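You operate a simulated robot arm through the tools that you are given. There is no shell and no other tool. Be economical: measure what you need, move in short steps, check, and stop when the job is done.

The job below is to be done with a simulated robot arm. You get a single attempt, and the scene is never put back.

## Task
Swap the empty core on the pad turntable for the pad that the table card names.
Fine: the core stands on the table, the steel weight lies on the pad, the drag dial is as on the card.

Only the result counts: the job must be done as asked and must still hold three seconds after the hand-in. Knocking over, shifting, dropping, spilling or breaking anything else fails it.

## Robot
A 7-joint arm with a two-finger parallel gripper, fixed in place. Base frame: the origin is at the foot of the arm, x ahead of it, y to its left, z up; the work surface is at about z = 850. Lengths are in mm, angles in degrees, forces in N, time in s.
With the tool pointing down near the work surface it reaches from about 300 to 700 mm from the base axis. Its first joint turns from -66.0 to 66.0 degrees. Payload 1.57 kg.
The TCP is the grasp point between the finger pads, 30 mm short of the fingertips. In the tool frame z runs along the fingers and y along their closing line. Largest opening 110 mm; finger width 24, thickness 12; the body of the gripper, 48 by 112 mm, starts 78 mm behind the TCP.
Orientation is that of the tool frame in the base frame, as a unit quaternion [x, y, z, w]. With the fingers straight down and closing along the base's y, the tool's x points along the base's -x, its y along +y and its z along -z.

## Interface
- The arm moves only by the tool apply_moves. Its argument "plan" is a list that holds one entry, the list of rows, each a list of 7 numbers: the shift along the tool's x, y, z in mm, then the turn, a rotation vector about the tool's x, y, z in degrees, then the gripper command, from -1 (shut) to 1 (fully open), values between in proportion. In form: [[[x, y, z, ax, ay, az, hand], ...]]. A call has 1 to 12 rows; each row is the pose to reach, as a shift and turn from the pose commanded when the call began, along the tool's axes at that moment. A row lasts 0.2 s, in which the tool goes at most 50 mm and 8.6 degrees; a call with a longer step from one row to the next is refused whole, and so is a gripper value outside its range. A pose out of reach is approached as far as the arm can. The call stops where the force on the tool passes 90 N (or 10 N more than at its start, if that is more) or the arm is blocked; 0.2 s more then pass. The fingers move at their own pace (about 108 mm/s each) and stop on an object; they squeeze with about 40 N. The grip force told is the motor's: it shows also when the fingers shut on nothing. Time passes only in rows, and 0.2 s behind the last, so rows that repeat a pose let the fingers close. It gives the time, the measured TCP pose, the force on the tool (base axes), the opening and the grip force at its end, in the units of the frame above (readings bear some noise), and new pictures: "views" is both (left out), scene, wrist or none.
- Cameras (640 x 400 px; columns grow to the right, rows downward): "scene" is fixed at [171.4, -398.8, 1410.1]; the picture's right is [0.65, -0.76, 0.00], its down [-0.48, -0.42, -0.77] and it looks along [0.58, 0.50, -0.64] (base axes); focal length 266 px, centre (320, 200). "wrist" rides on the gripper at [70, 16, -141] in the tool frame; the picture's right is [-0.23, 0.97, 0.00], its down [-0.86, -0.20, -0.48] and it looks along [-0.47, -0.11, 0.88] (tool axes); focal length 222 px, centre (320, 200). There is no depth. A picture from a camera that has moved, and an enlarged one, comes with that camera's place and axes in the base frame and with its lens. The place of the scene camera against the robot may be out by one fixed shift of up to 18 mm in any direction.
- close_up(camera, box): a new picture of the part [left, top, right, bottom] of that camera's present view, enlarged. The clock stands still meanwhile.
- finish_job(): hands the job in; it is judged then, once.

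Go step by step. Nothing tells you positions but the pictures and the camera data: compare them with the known pose of the tool, close in by small moves and look again before you grip or let go. The budget is 120 turns and 170 pictures, counting those below and the enlarged ones. Unless the task says otherwise, let go and move clear before handing in, and close with one line.

The tools are called after "Emit:" by a JSON object that holds its "fn" and its "kwargs". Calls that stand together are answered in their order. apply_moves: Moves the arm, as the interface text tells. Its arguments: {"type":"object","properties":{"plan":{"type":"array","items":{"type":"array","items":{"type":"array","items":{"type":"number"}}}},"views":{"type":"string","enum":["both","scene","wrist","none"]}},"required":["plan"]} The other tools are called the same way: close_up (camera, box) takes an enlarged picture of a part of a camera's view; finish_job () hands the job in.

At the start:

```text
clock: 0.0
tool_pos: [381.1, 161.3, 1141.7]
tool_rot: [0.0, 1.0, 0.0, 0.0]
force: [-0.8, -0.1, 0.6]
grip_width: 110.0
gripper_force: 0.1
```

scene: 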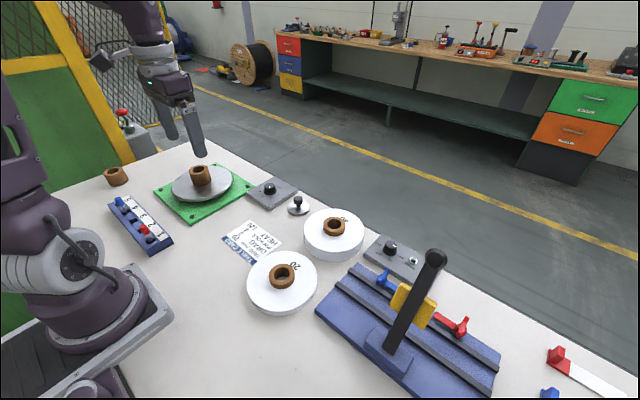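
wrist: 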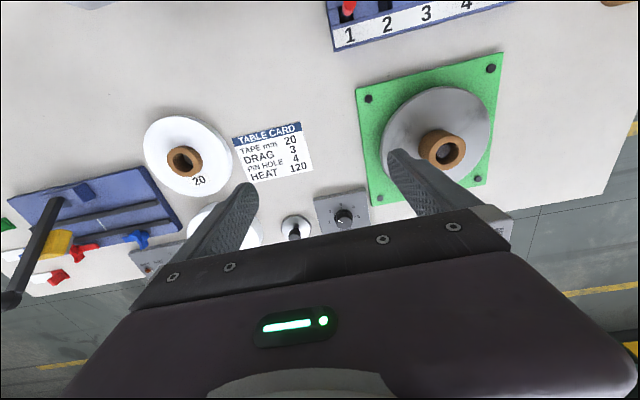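

I see a green-based turntable with the empty core, two white tape pads, a card, a drag dial, a steel weight and other fittings. First I'll enlarge the card and the main parts.

Emit:
{"fn": "close_up", "kwargs": {"camera": "wrist", "box": [130, 100, 330, 225]}}

Emit:
{"fn": "close_up", "kwargs": {"camera": "scene", "box": [90, 140, 330, 290]}}

Emit:
{"fn": "close_up", "kwargs": {"camera": "scene", "box": [230, 180, 470, 330]}}

Emit:
{"fn": "close_up", "kwargs": {"camera": "wrist", "box": [270, 170, 400, 250]}}

```text
3.20 times, centred on (230, 162) of wrist
camera zoom: at [310.9, 175.4, 1282.9], right [0.23, 0.97, 0.0], down [0.86, -0.2, 0.48], along [0.47, -0.11, -0.88], focal length 711 px, centre (608, 320)
```

zoom: 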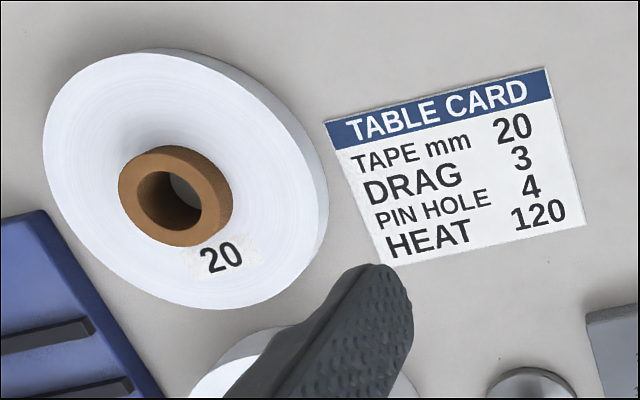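

```text
2.67 times, centred on (210, 215) of scene
camera zoom: at [171.4, -398.8, 1410.1], right [0.65, -0.76, 0.0], down [-0.48, -0.42, -0.77], along [0.58, 0.5, -0.64], focal length 708 px, centre (613, 160)
```

zoom: 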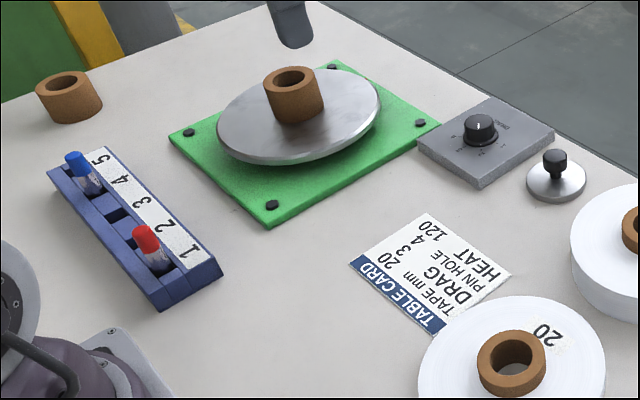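

```text
2.67 times, centred on (350, 255) of scene
camera zoom: at [171.4, -398.8, 1410.1], right [0.65, -0.76, 0.0], down [-0.48, -0.42, -0.77], along [0.58, 0.5, -0.64], focal length 708 px, centre (240, 53)
```

zoom: 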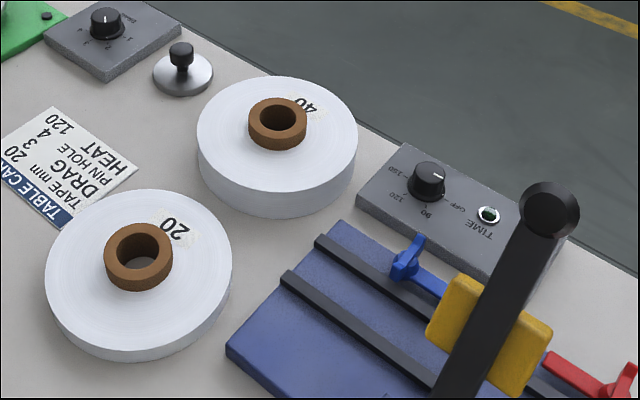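

```text
4.92 times, centred on (335, 210) of wrist
camera zoom: at [310.9, 175.4, 1282.9], right [0.23, 0.97, 0.0], down [0.86, -0.2, 0.48], along [0.47, -0.11, -0.88], focal length 1094 px, centre (246, 151)
```

zoom: 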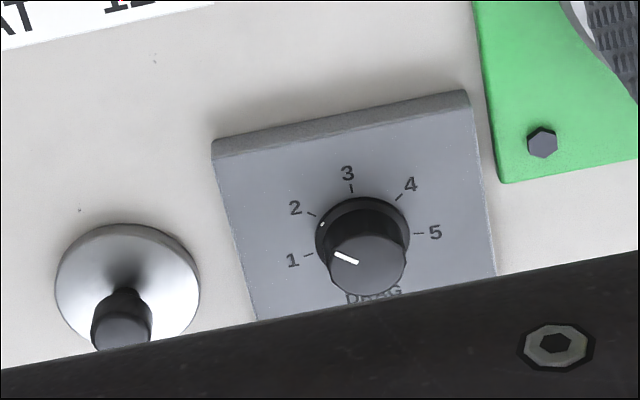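

The card says tape 20, drag 3. The dial is now near 2, and the 20 pad is the near one. I'll move over the turntable core to measure it.

Emit:
{"fn": "apply_moves", "kwargs": {"plan": [[[-14, 42, 15, 0, 0, 0, 1], [-28, 84, 30, 0, 0, 0, 1], [-42, 126, 45, 0, 0, 0, 1], [-55, 165, 60, 0, 0, 0, 1], [-55, 165, 60, 0, 0, 0, 1]]]}}

```text
clock: 1.2
tool_pos: [438.4, 324.5, 1081.8]
tool_rot: [0.0, 1.0, 0.0, 0.0]
force: [-1.1, -1.0, 0.2]
grip_width: 109.9
gripper_force: 0.0
camera wrist: at [367.7, 339.4, 1222.9], right [0.23, 0.97, 0.0], down [0.86, -0.2, 0.48], along [0.47, -0.11, -0.88], focal length 222 px, centre (320, 200)
```

scene: 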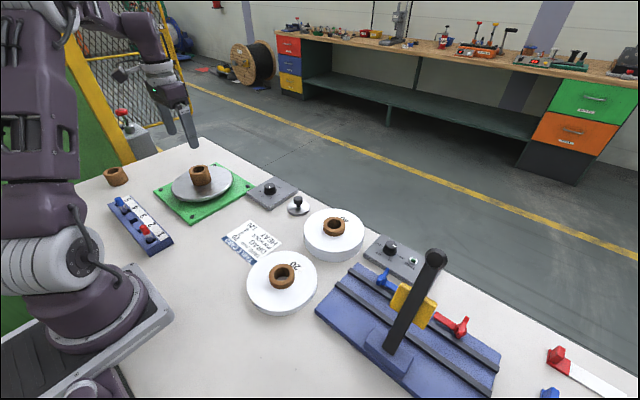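
wrist: 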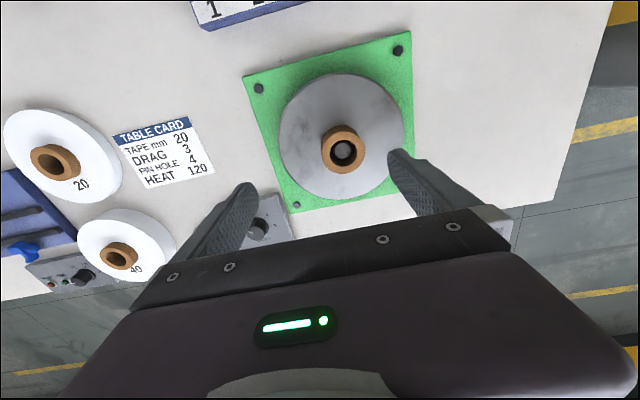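

The core sits around a spindle. I'll zoom in for accurate pixel positions.

Emit:
{"fn": "close_up", "kwargs": {"camera": "wrist", "box": [230, 20, 430, 220]}}

Emit:
{"fn": "close_up", "kwargs": {"camera": "wrist", "box": [0, 100, 220, 300]}}

```text
2.00 times, centred on (330, 120) of wrist
camera zoom: at [367.7, 339.4, 1222.9], right [0.23, 0.97, 0.0], down [0.86, -0.2, 0.48], along [0.47, -0.11, -0.88], focal length 444 px, centre (300, 360)
```

zoom: 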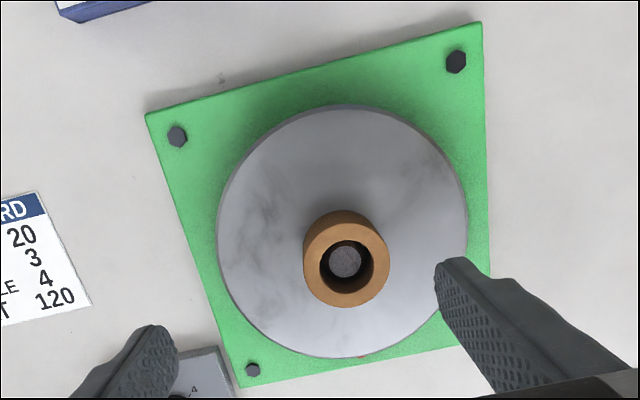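

```text
2.00 times, centred on (110, 200) of wrist
camera zoom: at [367.7, 339.4, 1222.9], right [0.23, 0.97, 0.0], down [0.86, -0.2, 0.48], along [0.47, -0.11, -0.88], focal length 444 px, centre (740, 200)
```

zoom: 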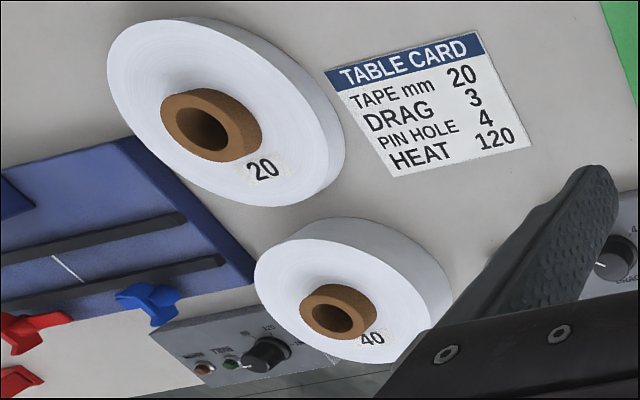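

Core top comes out near (460, 350, 917), about 60 mm across. I'll go down above it for a closer check.

Emit:
{"fn": "apply_moves", "kwargs": {"plan": [[[-11, 13, 40, 0, 0, 0, 1], [-22, 25.5, 80, 0, 0, 0, 1], [-22, 25.5, 100, 0, 0, 0, 1], [-22, 25.5, 100, 0, 0, 0, 1]]]}}

Emit:
{"fn": "close_up", "kwargs": {"camera": "scene", "box": [100, 100, 260, 220]}}

```text
clock: 2.2
tool_pos: [460.6, 347.1, 980.3]
tool_rot: [0.001, 1.0, 0.0, 0.0]
force: [-0.2, -0.5, 0.2]
grip_width: 110.2
gripper_force: 0.1
camera wrist: at [390.2, 363.7, 1120.9], right [0.23, 0.97, 0.0], down [0.86, -0.2, 0.48], along [0.47, -0.11, -0.88], focal length 222 px, centre (320, 200)
```

scene: 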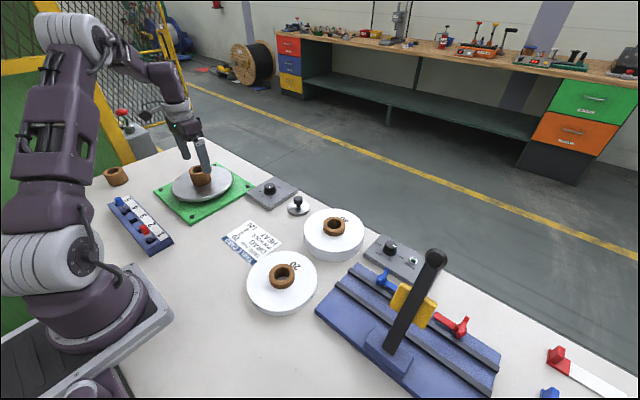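
wrist: 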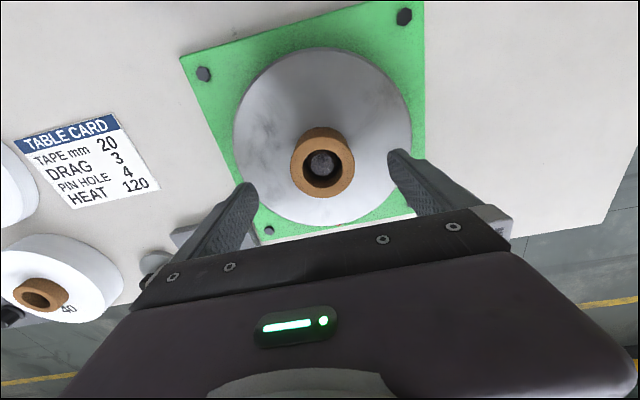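

```text
3.33 times, centred on (180, 160) of scene
camera zoom: at [171.4, -398.8, 1410.1], right [0.65, -0.76, 0.0], down [-0.48, -0.42, -0.77], along [0.58, 0.5, -0.64], focal length 886 px, centre (787, 333)
```

zoom: 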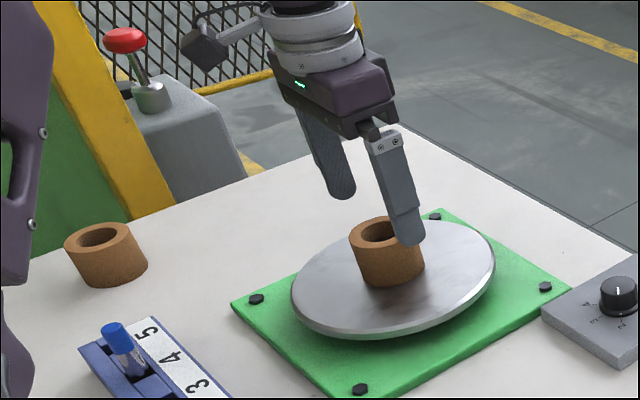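

Emit:
{"fn": "close_up", "kwargs": {"camera": "wrist", "box": [220, 40, 430, 240]}}

```text
2.00 times, centred on (325, 140) of wrist
camera zoom: at [390.2, 363.7, 1120.9], right [0.23, 0.97, 0.0], down [0.86, -0.2, 0.48], along [0.47, -0.11, -0.88], focal length 444 px, centre (310, 320)
```

zoom: 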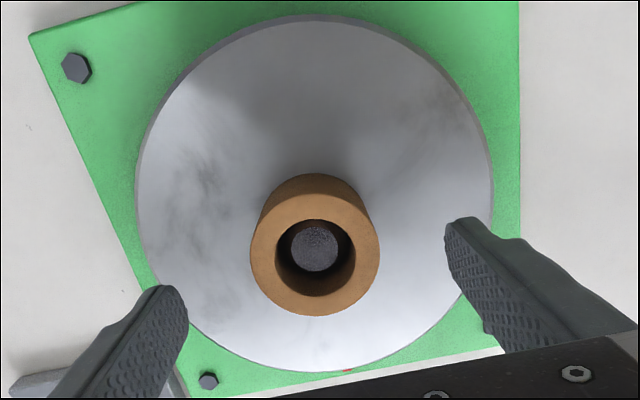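

I'll take two still readings to gauge the pose noise.

Emit:
{"fn": "apply_moves", "kwargs": {"plan": [[[0, 0, 0, 0, 0, 0, 1]]], "views": "none"}}

Emit:
{"fn": "apply_moves", "kwargs": {"plan": [[[0, 0, 0, 0, 0, 0, 1]]], "views": "none"}}

```text
clock: 2.6
tool_pos: [460.1, 346.8, 981.1]
tool_rot: [-0.001, 1.0, -0.001, 0.0]
force: [-0.6, 0.7, 0.1]
grip_width: 110.0
gripper_force: 0.1
```

```text
clock: 3.0
tool_pos: [461.2, 348.0, 981.9]
tool_rot: [0.0, 1.0, -0.001, 0.0]
force: [0.2, 0.4, 0.4]
grip_width: 110.2
gripper_force: 0.1
```

The arm sits steady near (460.5, 347.5, 981). I'll nudge 2 mm over and descend until the fingers straddle the core, then look.

Emit:
{"fn": "apply_moves", "kwargs": {"plan": [[[-2, 2, 20, 0, 0, 0, 1], [-2, 2, 40, 0, 0, 0, 1], [-2, 2, 56, 0, 0, 0, 1], [-2, 2, 56, 0, 0, 0, 1]]], "views": "wrist"}}

Emit:
{"fn": "close_up", "kwargs": {"camera": "scene", "box": [140, 110, 260, 220]}}

```text
clock: 4.0
tool_pos: [461.4, 350.7, 927.2]
tool_rot: [0.0, 1.0, 0.0, 0.001]
force: [0.8, -0.5, 0.1]
grip_width: 109.8
gripper_force: 0.0
camera wrist: at [391.2, 366.5, 1066.7], right [0.23, 0.97, 0.0], down [0.86, -0.2, 0.48], along [0.47, -0.11, -0.88], focal length 222 px, centre (320, 200)
```

wrist: 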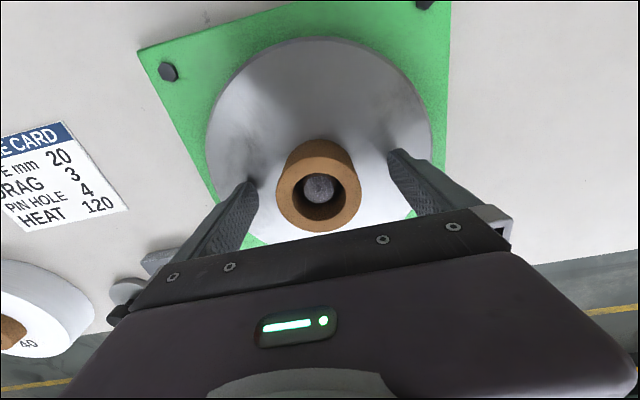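

```text
3.64 times, centred on (200, 165) of scene
camera zoom: at [171.4, -398.8, 1410.1], right [0.65, -0.76, 0.0], down [-0.48, -0.42, -0.77], along [0.58, 0.5, -0.64], focal length 966 px, centre (756, 327)
```

zoom: 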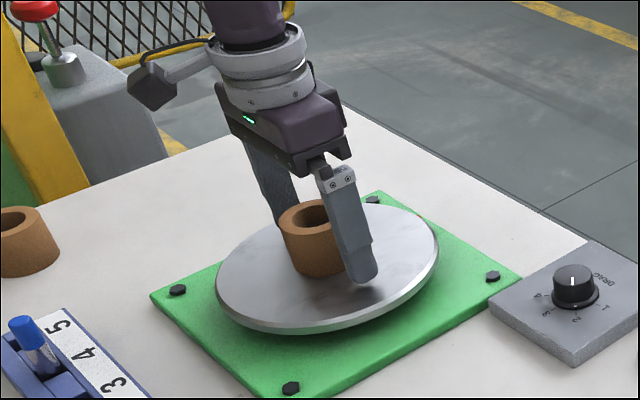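

The fingertips are already near the core's foot, so this is low enough. I'll close here.

Emit:
{"fn": "apply_moves", "kwargs": {"plan": [[[0, 0, 0, 0, 0, 0, -1], [0, 0, 0, 0, 0, 0, -1], [0, 0, 0, 0, 0, 0, -1]]], "views": "wrist"}}

Emit:
{"fn": "close_up", "kwargs": {"camera": "scene", "box": [140, 110, 260, 220]}}

```text
clock: 4.8
tool_pos: [462.0, 351.0, 927.2]
tool_rot: [0.0, 1.0, 0.0, -0.001]
force: [-0.2, 0.4, 0.2]
grip_width: 56.8
gripper_force: 39.8
camera wrist: at [391.3, 366.5, 1067.0], right [0.23, 0.97, 0.0], down [0.86, -0.2, 0.48], along [0.47, -0.11, -0.88], focal length 222 px, centre (320, 200)
```

wrist: 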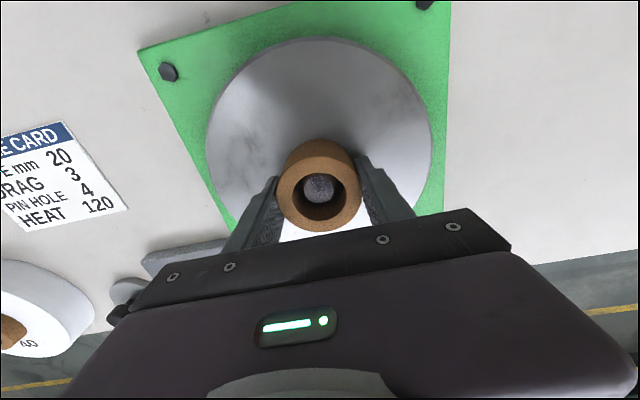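

```text
3.64 times, centred on (200, 165) of scene
camera zoom: at [171.4, -398.8, 1410.1], right [0.65, -0.76, 0.0], down [-0.48, -0.42, -0.77], along [0.58, 0.5, -0.64], focal length 966 px, centre (756, 327)
```

zoom: 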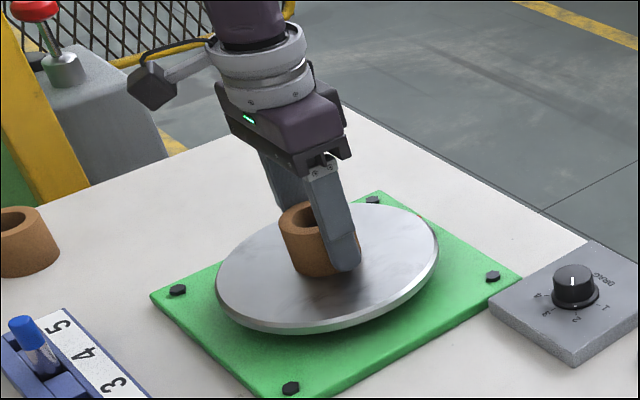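

Gripped at 56.8 mm. I'll lift straight up off the spindle.

Emit:
{"fn": "apply_moves", "kwargs": {"plan": [[[0, 0, -5, 0, 0, 0, -1], [0, 0, -20, 0, 0, 0, -1], [0, 0, -45, 0, 0, 0, -1], [0, 0, -75, 0, 0, 0, -1], [0, 0, -95, 0, 0, 0, -1], [0, 0, -95, 0, 0, 0, -1]]]}}

Emit:
{"fn": "close_up", "kwargs": {"camera": "scene", "box": [100, 90, 300, 250]}}

Emit:
{"fn": "close_up", "kwargs": {"camera": "wrist", "box": [200, 40, 440, 240]}}

```text
clock: 6.2
tool_pos: [462.0, 349.7, 1021.5]
tool_rot: [0.0, 1.0, 0.0, 0.0]
force: [-0.6, 0.2, -0.6]
grip_width: 56.6
gripper_force: 40.1
camera wrist: at [391.3, 367.5, 1162.1], right [0.23, 0.97, 0.0], down [0.86, -0.2, 0.48], along [0.47, -0.11, -0.88], focal length 222 px, centre (320, 200)
```

scene: 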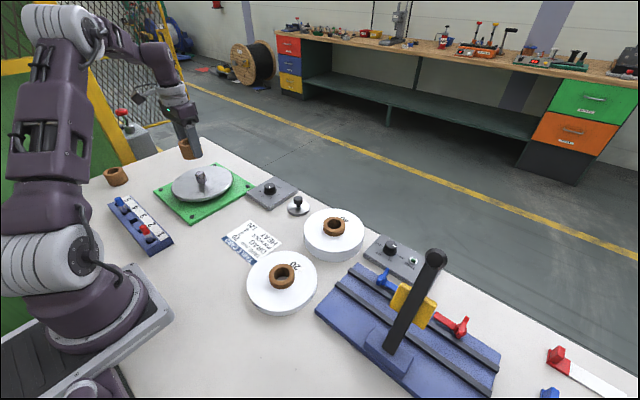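
wrist: 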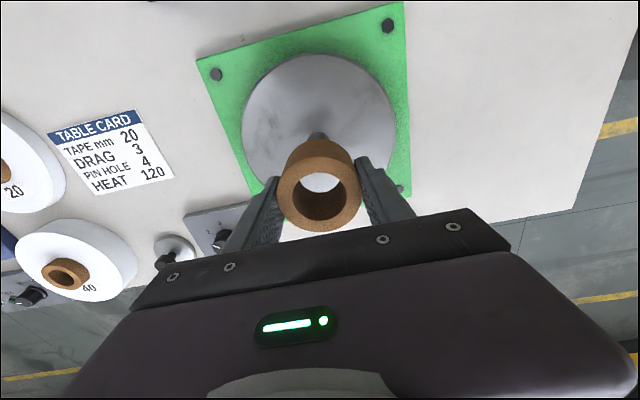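

```text
2.50 times, centred on (200, 170) of scene
camera zoom: at [171.4, -398.8, 1410.1], right [0.65, -0.76, 0.0], down [-0.48, -0.42, -0.77], along [0.58, 0.5, -0.64], focal length 664 px, centre (620, 275)
```

zoom: 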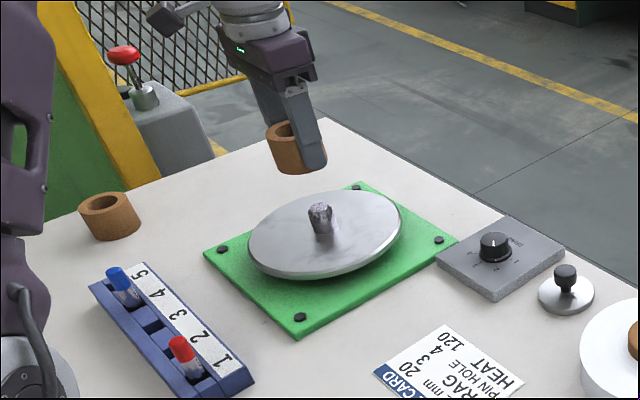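

```text
2.00 times, centred on (320, 140) of wrist
camera zoom: at [391.3, 367.5, 1162.1], right [0.23, 0.97, 0.0], down [0.86, -0.2, 0.48], along [0.47, -0.11, -0.88], focal length 444 px, centre (320, 320)
```

zoom: 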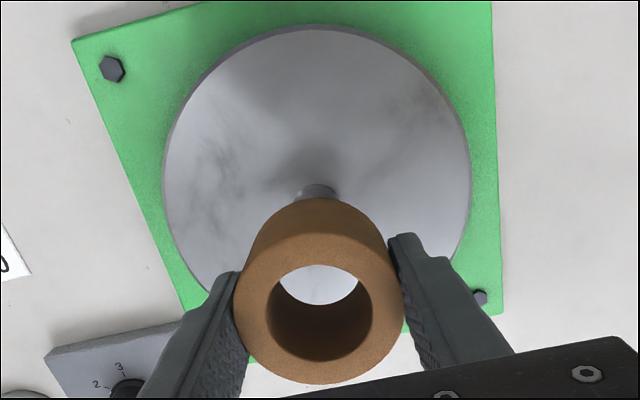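

The core is free of the spindle. I'll carry it to bare table around (330, 155) between the rack, card and turntable plate, staying high.

Emit:
{"fn": "apply_moves", "kwargs": {"plan": [[[26, -39, 0, 0, 0, 0, -1], [53, -78, 0, 0, 0, 0, -1], [79, -117, 0, 0, 0, 0, -1], [106, -156, 0, 0, 0, 0, -1], [132, -195, 0, 0, 0, 0, -1], [132, -195, 50, 0, 0, 0, -1], [132, -195, 80, 0, 0, 0, -1], [132, -195, 80, 0, 0, 0, -1]]]}}

Emit:
{"fn": "close_up", "kwargs": {"camera": "scene", "box": [80, 150, 280, 310]}}

```text
clock: 8.0
tool_pos: [325.0, 158.7, 938.1]
tool_rot: [0.0, 1.0, 0.0, 0.001]
force: [-0.3, 0.5, -1.2]
grip_width: 56.9
gripper_force: 40.1
camera wrist: at [255.6, 173.9, 1078.1], right [0.23, 0.97, 0.0], down [0.85, -0.2, 0.48], along [0.47, -0.11, -0.88], focal length 222 px, centre (320, 200)
```

scene: 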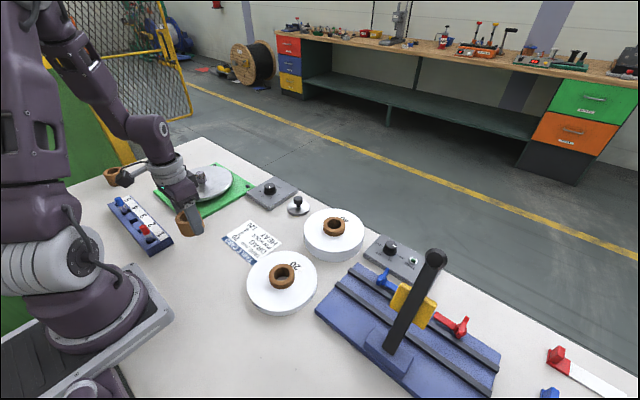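
wrist: 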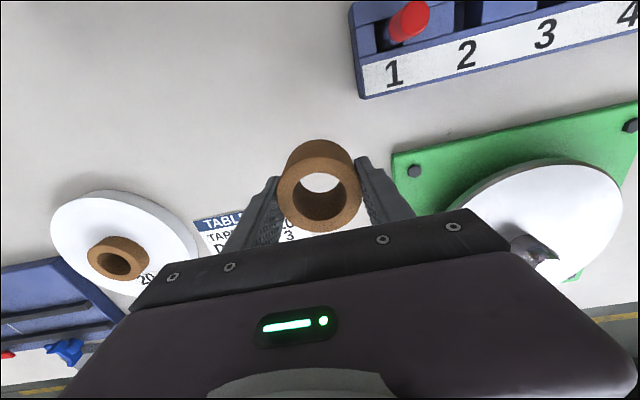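

```text
2.50 times, centred on (180, 230) of scene
camera zoom: at [171.4, -398.8, 1410.1], right [0.65, -0.76, 0.0], down [-0.48, -0.42, -0.77], along [0.58, 0.5, -0.64], focal length 664 px, centre (670, 125)
```

zoom: 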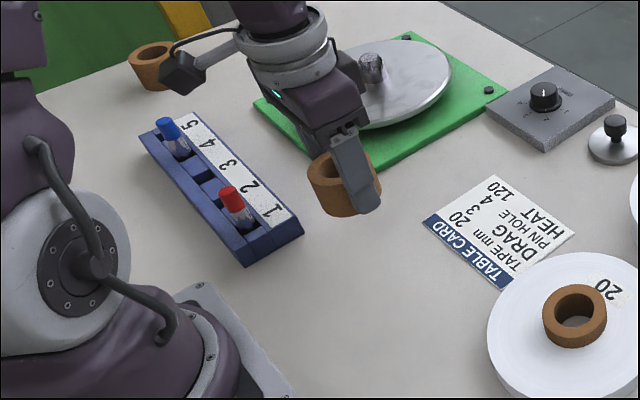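

Clear spot under the core. I'll lower in stages, watching the force.

Emit:
{"fn": "apply_moves", "kwargs": {"plan": [[[0, 0, 20, 0, 0, 0, -1], [0, 0, 40, 0, 0, 0, -1], [0, 0, 46, 0, 0, 0, -1], [0, 0, 46, 0, 0, 0, -1]]], "views": "none"}}

Emit:
{"fn": "close_up", "kwargs": {"camera": "scene", "box": [140, 190, 240, 270]}}

```text
clock: 9.0
tool_pos: [327.4, 157.3, 895.5]
tool_rot: [0.0, 1.0, -0.001, 0.0]
force: [0.2, -0.6, -1.5]
grip_width: 56.8
gripper_force: 40.4
```

```text
5.00 times, centred on (190, 230) of scene
camera zoom: at [171.4, -398.8, 1410.1], right [0.65, -0.76, 0.0], down [-0.48, -0.42, -0.77], along [0.58, 0.5, -0.64], focal length 1328 px, centre (970, 50)
```

zoom: 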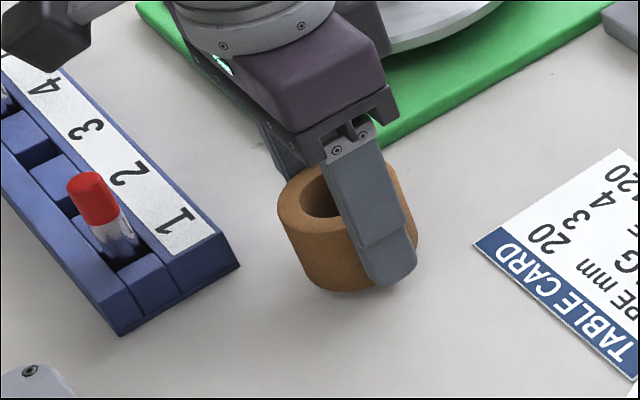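

Emit:
{"fn": "apply_moves", "kwargs": {"plan": [[[0, 0, 2, 0, 0, 0, -1], [0, 0, 4, 0, 0, 0, -1], [0, 0, 6, 0, 0, 0, -1]]], "views": "none"}}

```text
clock: 9.8
tool_pos: [326.9, 156.9, 888.5]
tool_rot: [0.0, 1.0, 0.0, -0.001]
force: [0.3, 0.1, -0.1]
grip_width: 57.0
gripper_force: 40.7
```

Emit:
{"fn": "apply_moves", "kwargs": {"plan": [[[0, 0, 1, 0, 0, 0, -1], [0, 0, 2, 0, 0, 0, -1], [0, 0, 3, 0, 0, 0, -1]]], "views": "none"}}

Emit:
{"fn": "close_up", "kwargs": {"camera": "scene", "box": [140, 190, 240, 270]}}

```text
clock: 10.6
tool_pos: [327.7, 156.1, 887.0]
tool_rot: [0.0, 1.0, 0.0, 0.001]
force: [0.1, 0.6, 0.2]
grip_width: 56.9
gripper_force: 39.9
```

```text
5.00 times, centred on (190, 230) of scene
camera zoom: at [171.4, -398.8, 1410.1], right [0.65, -0.76, 0.0], down [-0.48, -0.42, -0.77], along [0.58, 0.5, -0.64], focal length 1328 px, centre (970, 50)
```

zoom: 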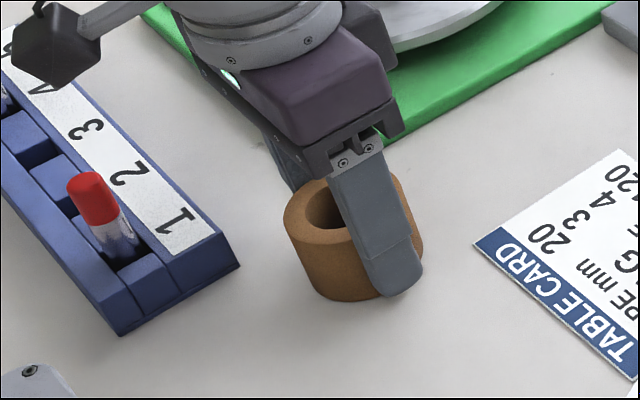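

Emit:
{"fn": "apply_moves", "kwargs": {"plan": [[[0, 0, 1, 0, 0, 0, -1], [0, 0, 2, 0, 0, 0, -1], [0, 0, 2, 0, 0, 0, -1]]], "views": "none"}}

Emit:
{"fn": "apply_moves", "kwargs": {"plan": [[[0, 0, 0, 0, 0, 0, -1]]], "views": "none"}}

```text
clock: 11.4
tool_pos: [328.4, 156.6, 884.8]
tool_rot: [0.0, 1.0, 0.001, 0.0]
force: [-9.2, -1.7, 26.5]
grip_width: 57.0
gripper_force: 39.7
```

```text
clock: 11.8
tool_pos: [328.2, 155.7, 884.8]
tool_rot: [-0.001, 1.0, -0.001, 0.0]
force: [-10.4, -1.4, 23.0]
grip_width: 57.0
gripper_force: 40.2
```

Table contact at TCP z ≈ 885.5 (so the disc top is about 892). I'll ease up 1 mm, open partway and rise.

Emit:
{"fn": "apply_moves", "kwargs": {"plan": [[[0, 0, -1.5, 0, 0, 0, -1], [0, 0, -1.5, 0, 0, 0, 0.5], [0, 0, -1.5, 0, 0, 0, 0.5], [0, 0, -20, 0, 0, 0, 0.5], [0, 0, -60, 0, 0, 0, 0.5], [0, 0, -100, 0, 0, 0, 0.5], [0, 0, -120, 0, 0, 0, 0.5]]]}}

Emit:
{"fn": "close_up", "kwargs": {"camera": "scene", "box": [140, 190, 240, 270]}}

```text
clock: 13.4
tool_pos: [325.0, 155.0, 1003.4]
tool_rot: [-0.001, 1.0, 0.0, 0.0]
force: [0.4, 0.4, 0.4]
grip_width: 82.6
gripper_force: 0.1
camera wrist: at [254.5, 172.2, 1144.1], right [0.23, 0.97, 0.0], down [0.86, -0.2, 0.48], along [0.47, -0.11, -0.88], focal length 222 px, centre (320, 200)
```

scene: 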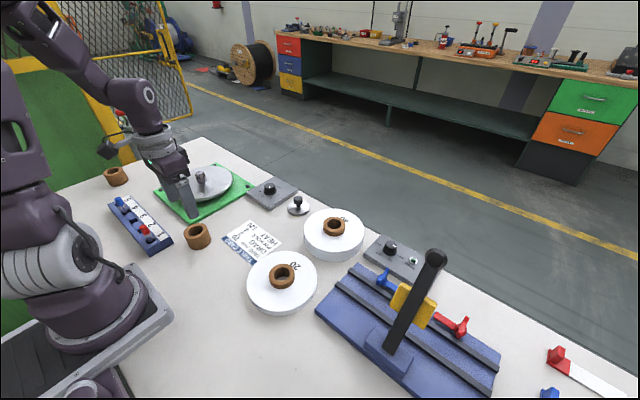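
wrist: 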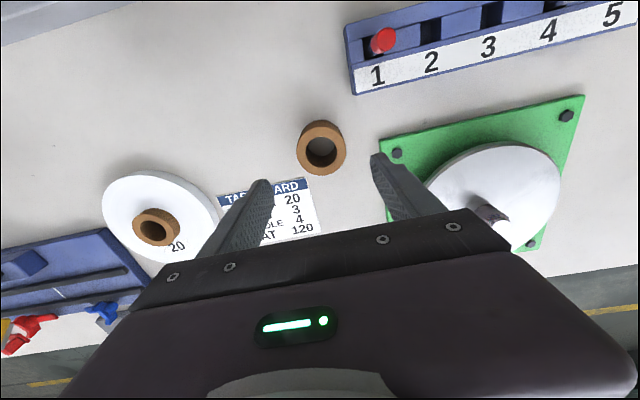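

```text
5.00 times, centred on (190, 230) of scene
camera zoom: at [171.4, -398.8, 1410.1], right [0.65, -0.76, 0.0], down [-0.48, -0.42, -0.77], along [0.58, 0.5, -0.64], focal length 1328 px, centre (970, 50)
```

zoom: 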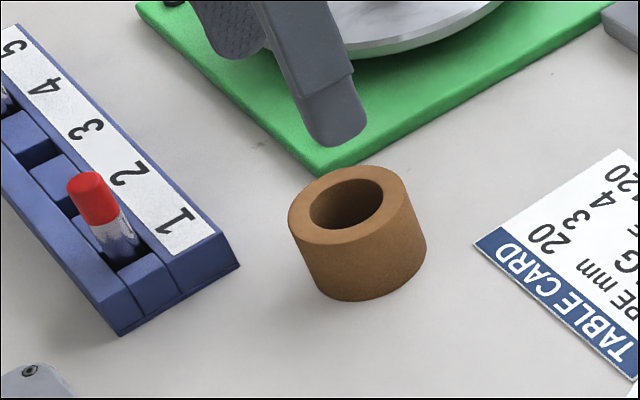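

The core stands well. Now over to the 20 pad, near (380, -85).

Emit:
{"fn": "apply_moves", "kwargs": {"plan": [[[-9, -40, 0, 0, 0, 0, 0.8], [-18, -80, 0, 0, 0, 0, 1], [-27, -120, 0, 0, 0, 0, 1], [-36, -160, 0, 0, 0, 0, 1], [-45, -200, 0, 0, 0, 0, 1], [-55, -240, 0, 0, 0, 0, 1], [-55, -240, 0, 0, 0, 0, 1]]], "views": "wrist"}}

Emit:
{"fn": "close_up", "kwargs": {"camera": "wrist", "box": [200, 40, 440, 240]}}

Emit:
{"fn": "close_up", "kwargs": {"camera": "scene", "box": [230, 230, 350, 330]}}

```text
clock: 15.0
tool_pos: [382.6, -86.1, 1005.1]
tool_rot: [-0.001, 1.0, 0.0, -0.001]
force: [0.9, 0.2, -0.1]
grip_width: 110.2
gripper_force: 0.0
camera wrist: at [312.5, -69.9, 1145.8], right [0.23, 0.97, 0.0], down [0.86, -0.2, 0.48], along [0.47, -0.11, -0.88], focal length 222 px, centre (320, 200)
```

wrist: 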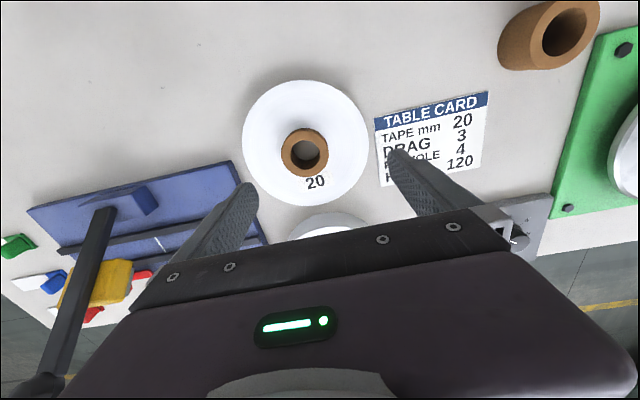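

```text
2.00 times, centred on (320, 140) of wrist
camera zoom: at [312.5, -69.9, 1145.8], right [0.23, 0.97, 0.0], down [0.86, -0.2, 0.48], along [0.47, -0.11, -0.88], focal length 444 px, centre (320, 320)
```

zoom: 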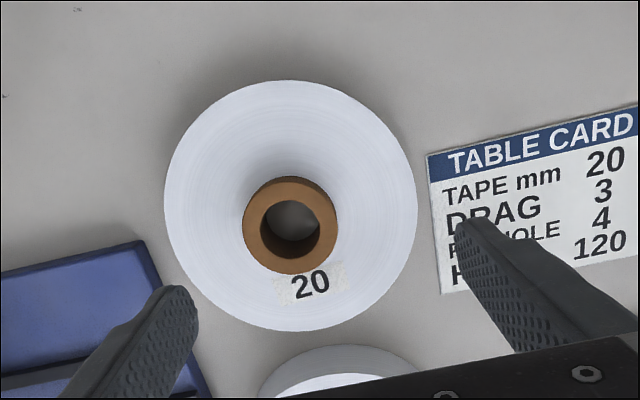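

```text
4.00 times, centred on (290, 280) of scene
camera zoom: at [171.4, -398.8, 1410.1], right [0.65, -0.76, 0.0], down [-0.48, -0.42, -0.77], along [0.58, 0.5, -0.64], focal length 1062 px, centre (440, -120)
```

zoom: 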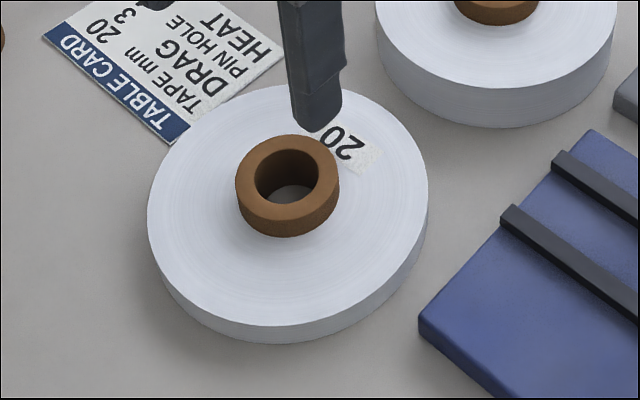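

The pad's core is about at (384, -104.5) with its top near 890 and the tape face near 870. I'll shift and descend partway to check.

Emit:
{"fn": "apply_moves", "kwargs": {"plan": [[[-1, -10, 10, 0, 0, 0, 1], [-1, -18.5, 40, 0, 0, 0, 1], [-1, -18.5, 70, 0, 0, 0, 1], [-1, -18.5, 70, 0, 0, 0, 1]]], "views": "none"}}

Emit:
{"fn": "close_up", "kwargs": {"camera": "wrist", "box": [200, 80, 440, 280]}}

Emit:
{"fn": "close_up", "kwargs": {"camera": "scene", "box": [230, 210, 350, 310]}}

```text
clock: 16.0
tool_pos: [383.1, -103.2, 935.5]
tool_rot: [0.0, 1.0, 0.0, 0.001]
force: [-0.1, 1.0, 0.5]
grip_width: 109.9
gripper_force: 0.0
```

```text
2.00 times, centred on (320, 180) of wrist
camera zoom: at [313.1, -88.1, 1076.0], right [0.23, 0.97, 0.0], down [0.86, -0.2, 0.48], along [0.47, -0.11, -0.88], focal length 444 px, centre (320, 240)
```

zoom: 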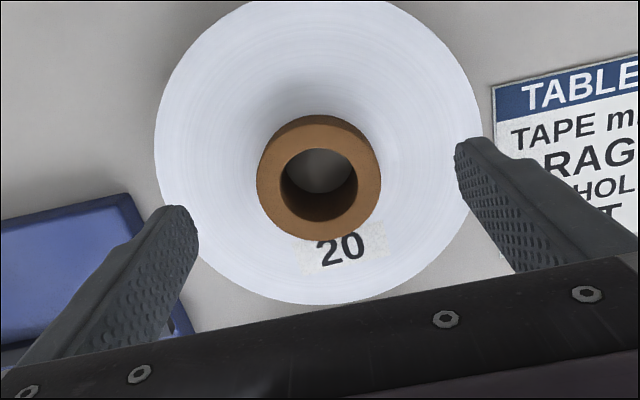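

```text
4.00 times, centred on (290, 260) of scene
camera zoom: at [171.4, -398.8, 1410.1], right [0.65, -0.76, 0.0], down [-0.48, -0.42, -0.77], along [0.58, 0.5, -0.64], focal length 1062 px, centre (440, -40)
```

zoom: 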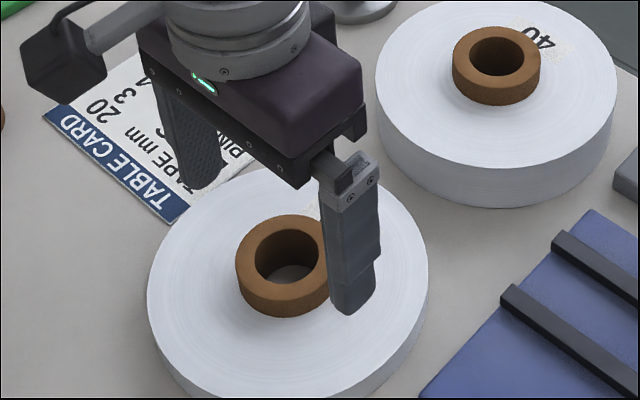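

Emit:
{"fn": "apply_moves", "kwargs": {"plan": [[[-0.5, -1.5, 12, 0, 0, 0, 1], [-0.5, -1.5, 24, 0, 0, 0, 1], [-0.5, -1.5, 31, 0, 0, 0, 1], [-0.5, -1.5, 31, 0, 0, 0, 1]]], "views": "none"}}

Emit:
{"fn": "close_up", "kwargs": {"camera": "wrist", "box": [200, 80, 440, 280]}}

Emit:
{"fn": "close_up", "kwargs": {"camera": "scene", "box": [250, 230, 330, 310]}}

```text
clock: 17.0
tool_pos: [384.0, -103.9, 903.5]
tool_rot: [0.0, 1.0, -0.001, 0.0]
force: [0.6, 0.5, 0.2]
grip_width: 110.0
gripper_force: 0.0
```

```text
2.00 times, centred on (320, 180) of wrist
camera zoom: at [314.5, -87.0, 1043.8], right [0.23, 0.97, 0.0], down [0.86, -0.2, 0.48], along [0.47, -0.11, -0.88], focal length 444 px, centre (320, 240)
```

zoom: 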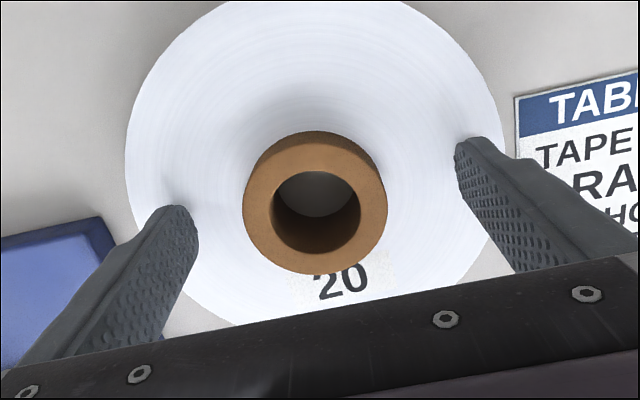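

```text
5.00 times, centred on (290, 270) of scene
camera zoom: at [171.4, -398.8, 1410.1], right [0.65, -0.76, 0.0], down [-0.48, -0.42, -0.77], along [0.58, 0.5, -0.64], focal length 1328 px, centre (470, -150)
```

zoom: 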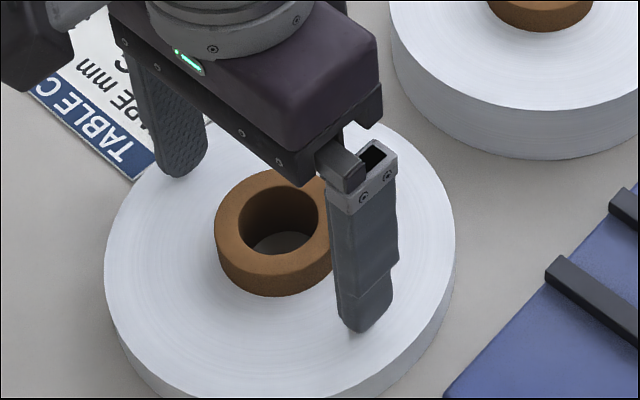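

The tips hover just above the tape face. Closing on the core.

Emit:
{"fn": "apply_moves", "kwargs": {"plan": [[[0, 0, 0, 0, 0, 0, -1], [0, 0, 0, 0, 0, 0, -1], [0, 0, 0, 0, 0, 0, -1]]], "views": "none"}}

Emit:
{"fn": "apply_moves", "kwargs": {"plan": [[[0, 0, -5, 0, 0, 0, -1], [0, 0, -15, 0, 0, 0, -1], [0, 0, -30, 0, 0, 0, -1], [0, 0, -30, 0, 0, 0, -1]]]}}

Emit:
{"fn": "close_up", "kwargs": {"camera": "scene", "box": [220, 210, 340, 310]}}

```text
clock: 17.8
tool_pos: [385.3, -103.4, 903.4]
tool_rot: [-0.001, 1.0, 0.0, 0.0]
force: [0.2, -1.5, 2.2]
grip_width: 57.0
gripper_force: 39.5
```

```text
clock: 18.8
tool_pos: [384.8, -104.7, 933.7]
tool_rot: [0.0, 1.0, 0.0, 0.0]
force: [-0.8, 0.1, -2.0]
grip_width: 56.8
gripper_force: 40.1
camera wrist: at [314.6, -88.3, 1074.7], right [0.23, 0.97, 0.0], down [0.86, -0.2, 0.48], along [0.47, -0.11, -0.88], focal length 222 px, centre (320, 200)
```

scene: 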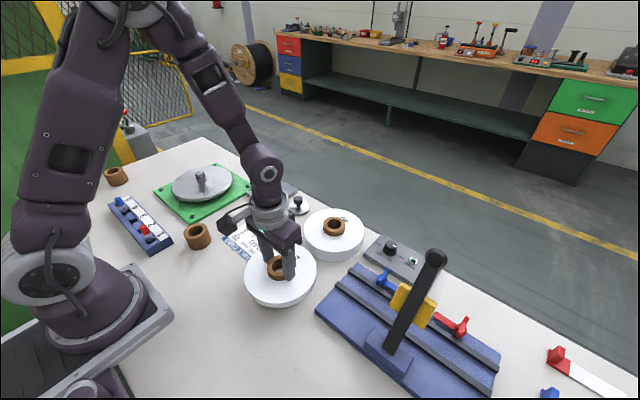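
wrist: 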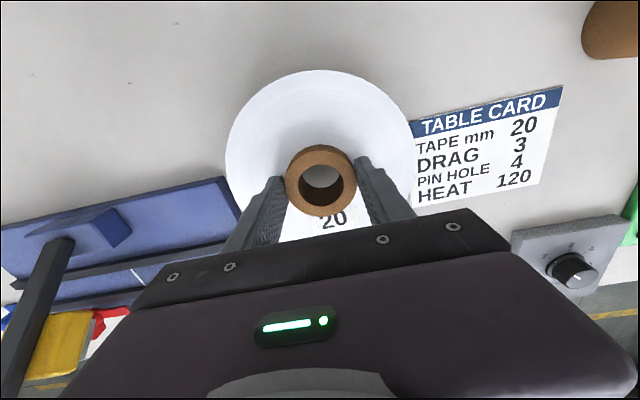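

```text
4.00 times, centred on (280, 260) of scene
camera zoom: at [171.4, -398.8, 1410.1], right [0.65, -0.76, 0.0], down [-0.48, -0.42, -0.77], along [0.58, 0.5, -0.64], focal length 1062 px, centre (480, -40)
```

zoom: 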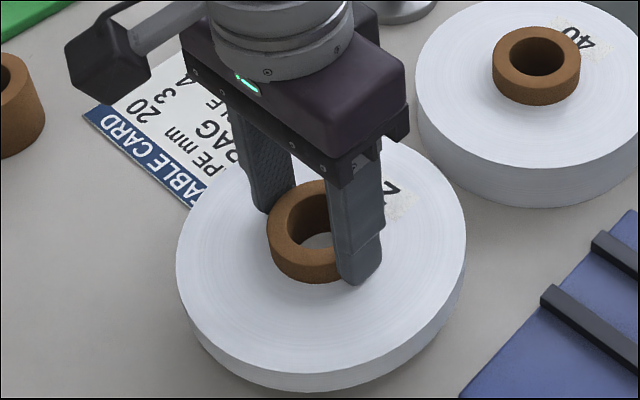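

The pad lifts level. I'll rise and carry it to above the spindle at (462, 351), z ≈ 1030.

Emit:
{"fn": "apply_moves", "kwargs": {"plan": [[[0, 0, -40, 0, 0, 0, -1], [0, 0, -80, 0, 0, 0, -1], [0, 0, -100, 0, 0, 0, -1], [-8, 47, -100, 0, 0, 0, -1], [-16, 94, -100, 0, 0, 0, -1], [-24, 141, -100, 0, 0, 0, -1], [-32, 188, -100, 0, 0, 0, -1], [-40, 235, -100, 0, 0, 0, -1], [-48, 282, -100, 0, 0, 0, -1], [-56, 329, -100, 0, 0, 0, -1], [-56, 329, -100, 0, 0, 0, -1]]]}}

```text
clock: 21.2
tool_pos: [438.9, 229.2, 1031.9]
tool_rot: [0.0, 1.0, 0.001, 0.0]
force: [0.1, 0.1, -1.1]
grip_width: 57.1
gripper_force: 39.9
camera wrist: at [369.0, 244.2, 1173.6], right [0.23, 0.97, 0.0], down [0.86, -0.2, 0.48], along [0.47, -0.11, -0.88], focal length 222 px, centre (320, 200)
```

scene: 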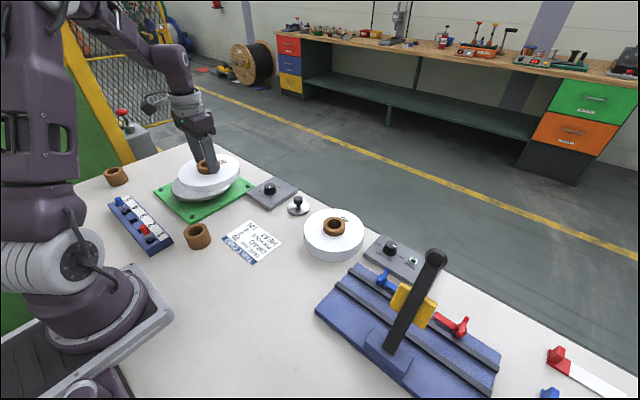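
wrist: 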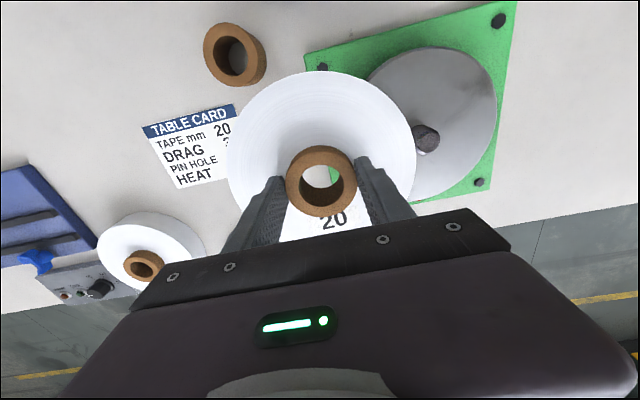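

Nothing disturbed. I can see the spindle now; enlarging it to fix its position.

Emit:
{"fn": "close_up", "kwargs": {"camera": "wrist", "box": [300, 0, 540, 220]}}

Emit:
{"fn": "close_up", "kwargs": {"camera": "wrist", "box": [220, 60, 420, 240]}}

```text
1.82 times, centred on (420, 110) of wrist
camera zoom: at [369.0, 244.2, 1173.6], right [0.23, 0.97, 0.0], down [0.86, -0.2, 0.48], along [0.47, -0.11, -0.88], focal length 404 px, centre (138, 364)
```

zoom: 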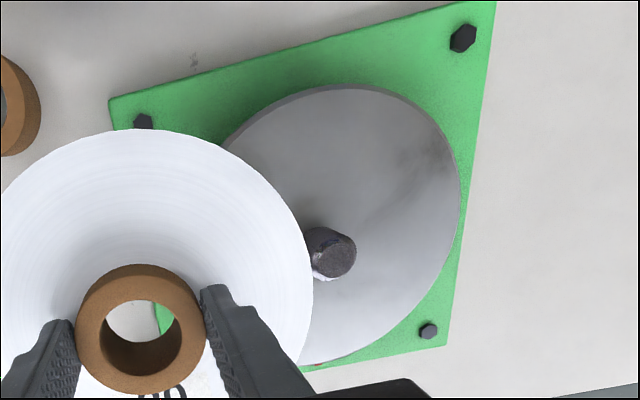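

```text
2.22 times, centred on (320, 150) of wrist
camera zoom: at [369.0, 244.2, 1173.6], right [0.23, 0.97, 0.0], down [0.86, -0.2, 0.48], along [0.47, -0.11, -0.88], focal length 494 px, centre (320, 311)
```

zoom: 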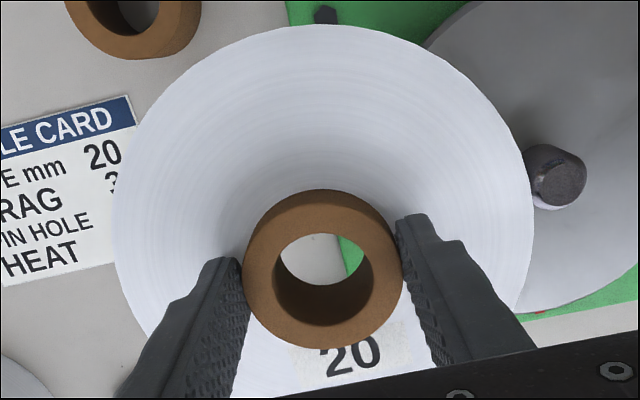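

Spindle top is at about (459, 350, 921). I'll move the pad over it at this height and check alignment.

Emit:
{"fn": "apply_moves", "kwargs": {"plan": [[[-7, 40, 0, 0, 0, 0, -1], [-14, 80, 0, 0, 0, 0, -1], [-20, 121, 0, 0, 0, 0, -1], [-20, 121, 10, 0, 0, 0, -1], [-20, 121, 10, 0, 0, 0, -1]]], "views": "none"}}

Emit:
{"fn": "close_up", "kwargs": {"camera": "wrist", "box": [220, 60, 420, 240]}}

Emit:
{"fn": "close_up", "kwargs": {"camera": "scene", "box": [140, 110, 260, 220]}}

```text
clock: 22.4
tool_pos: [462.0, 346.6, 1025.3]
tool_rot: [0.0, 1.0, 0.0, 0.0]
force: [-0.3, -1.0, -2.0]
grip_width: 57.1
gripper_force: 40.0
```

```text
2.22 times, centred on (320, 150) of wrist
camera zoom: at [391.6, 361.6, 1165.3], right [0.23, 0.97, 0.0], down [0.86, -0.2, 0.48], along [0.47, -0.11, -0.88], focal length 494 px, centre (320, 311)
```

zoom: 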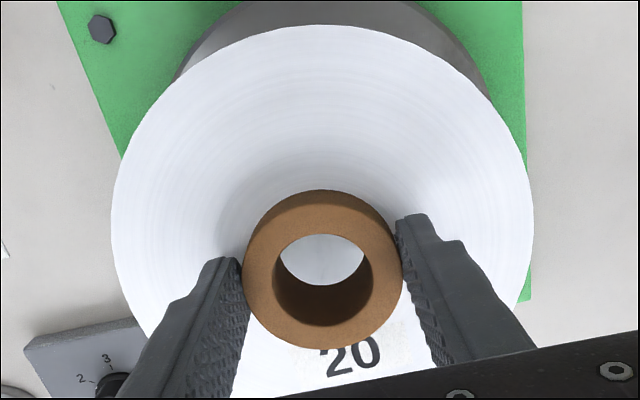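

```text
3.64 times, centred on (200, 165) of scene
camera zoom: at [171.4, -398.7, 1410.1], right [0.65, -0.76, 0.0], down [-0.48, -0.42, -0.77], along [0.58, 0.5, -0.64], focal length 966 px, centre (756, 327)
```

zoom: 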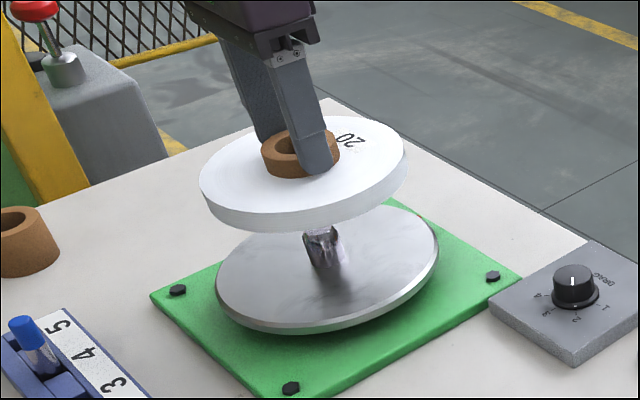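

Emit:
{"fn": "apply_moves", "kwargs": {"plan": [[[2, 4, 10, 0, 0, 0, -1], [2, 4, 25, 0, 0, 0, -1], [2, 4, 40, 0, 0, 0, -1], [2, 4, 40, 0, 0, 0, -1]]], "views": "none"}}

Emit:
{"fn": "close_up", "kwargs": {"camera": "wrist", "box": [220, 60, 420, 240]}}

Emit:
{"fn": "close_up", "kwargs": {"camera": "scene", "box": [140, 110, 260, 220]}}

```text
clock: 23.4
tool_pos: [460.8, 349.0, 982.7]
tool_rot: [0.0, 1.0, 0.0, 0.001]
force: [0.0, 0.1, -1.9]
grip_width: 57.2
gripper_force: 40.2
```

```text
2.22 times, centred on (320, 150) of wrist
camera zoom: at [389.5, 366.4, 1123.2], right [0.23, 0.97, 0.0], down [0.86, -0.2, 0.48], along [0.47, -0.11, -0.88], focal length 494 px, centre (320, 311)
```

zoom: 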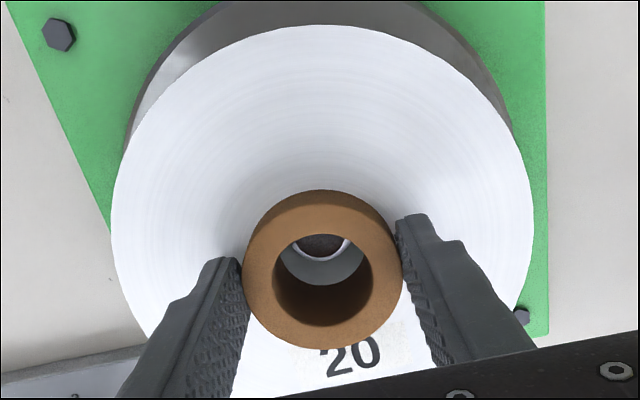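

```text
3.64 times, centred on (200, 165) of scene
camera zoom: at [171.4, -398.8, 1410.1], right [0.65, -0.76, 0.0], down [-0.48, -0.42, -0.77], along [0.58, 0.5, -0.64], focal length 966 px, centre (756, 327)
```

zoom: 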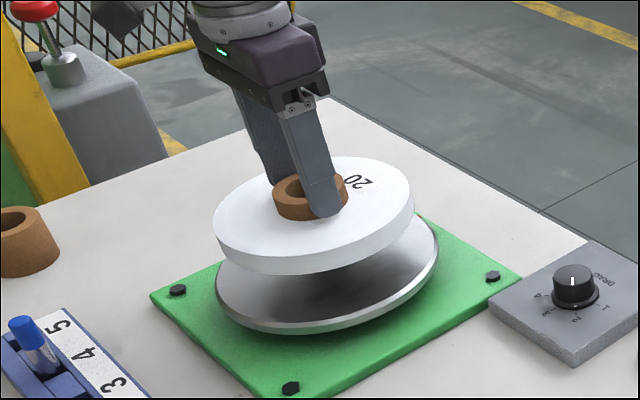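

The spindle appears centred laterally through the hole, and the x estimate agrees. Lowering slowly onto the spindle.

Emit:
{"fn": "apply_moves", "kwargs": {"plan": [[[1, 0, 4, 0, 0, 0, -1], [1, 0, 8, 0, 0, 0, -1], [1, 0, 12, 0, 0, 0, -1], [1, 0, 16, 0, 0, 0, -1], [1, 0, 20, 0, 0, 0, -1], [1, 0, 20, 0, 0, 0, -1]]], "views": "none"}}

Emit:
{"fn": "close_up", "kwargs": {"camera": "wrist", "box": [220, 60, 420, 240]}}

Emit:
{"fn": "close_up", "kwargs": {"camera": "scene", "box": [140, 110, 260, 220]}}

```text
clock: 24.8
tool_pos: [459.5, 349.2, 962.1]
tool_rot: [0.0, 1.0, 0.001, 0.0]
force: [-0.5, -0.8, -1.3]
grip_width: 57.0
gripper_force: 39.5
```

```text
2.22 times, centred on (320, 150) of wrist
camera zoom: at [388.1, 366.7, 1103.0], right [0.23, 0.97, 0.0], down [0.86, -0.2, 0.48], along [0.47, -0.11, -0.88], focal length 494 px, centre (320, 311)
```

zoom: 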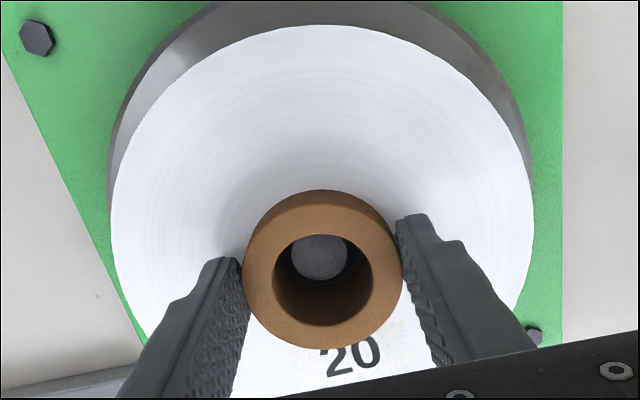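

```text
3.64 times, centred on (200, 165) of scene
camera zoom: at [171.4, -398.8, 1410.1], right [0.65, -0.76, 0.0], down [-0.48, -0.42, -0.77], along [0.58, 0.5, -0.64], focal length 966 px, centre (756, 327)
```

zoom: 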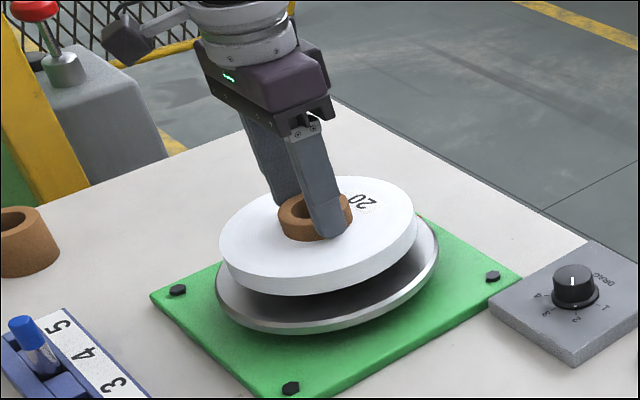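

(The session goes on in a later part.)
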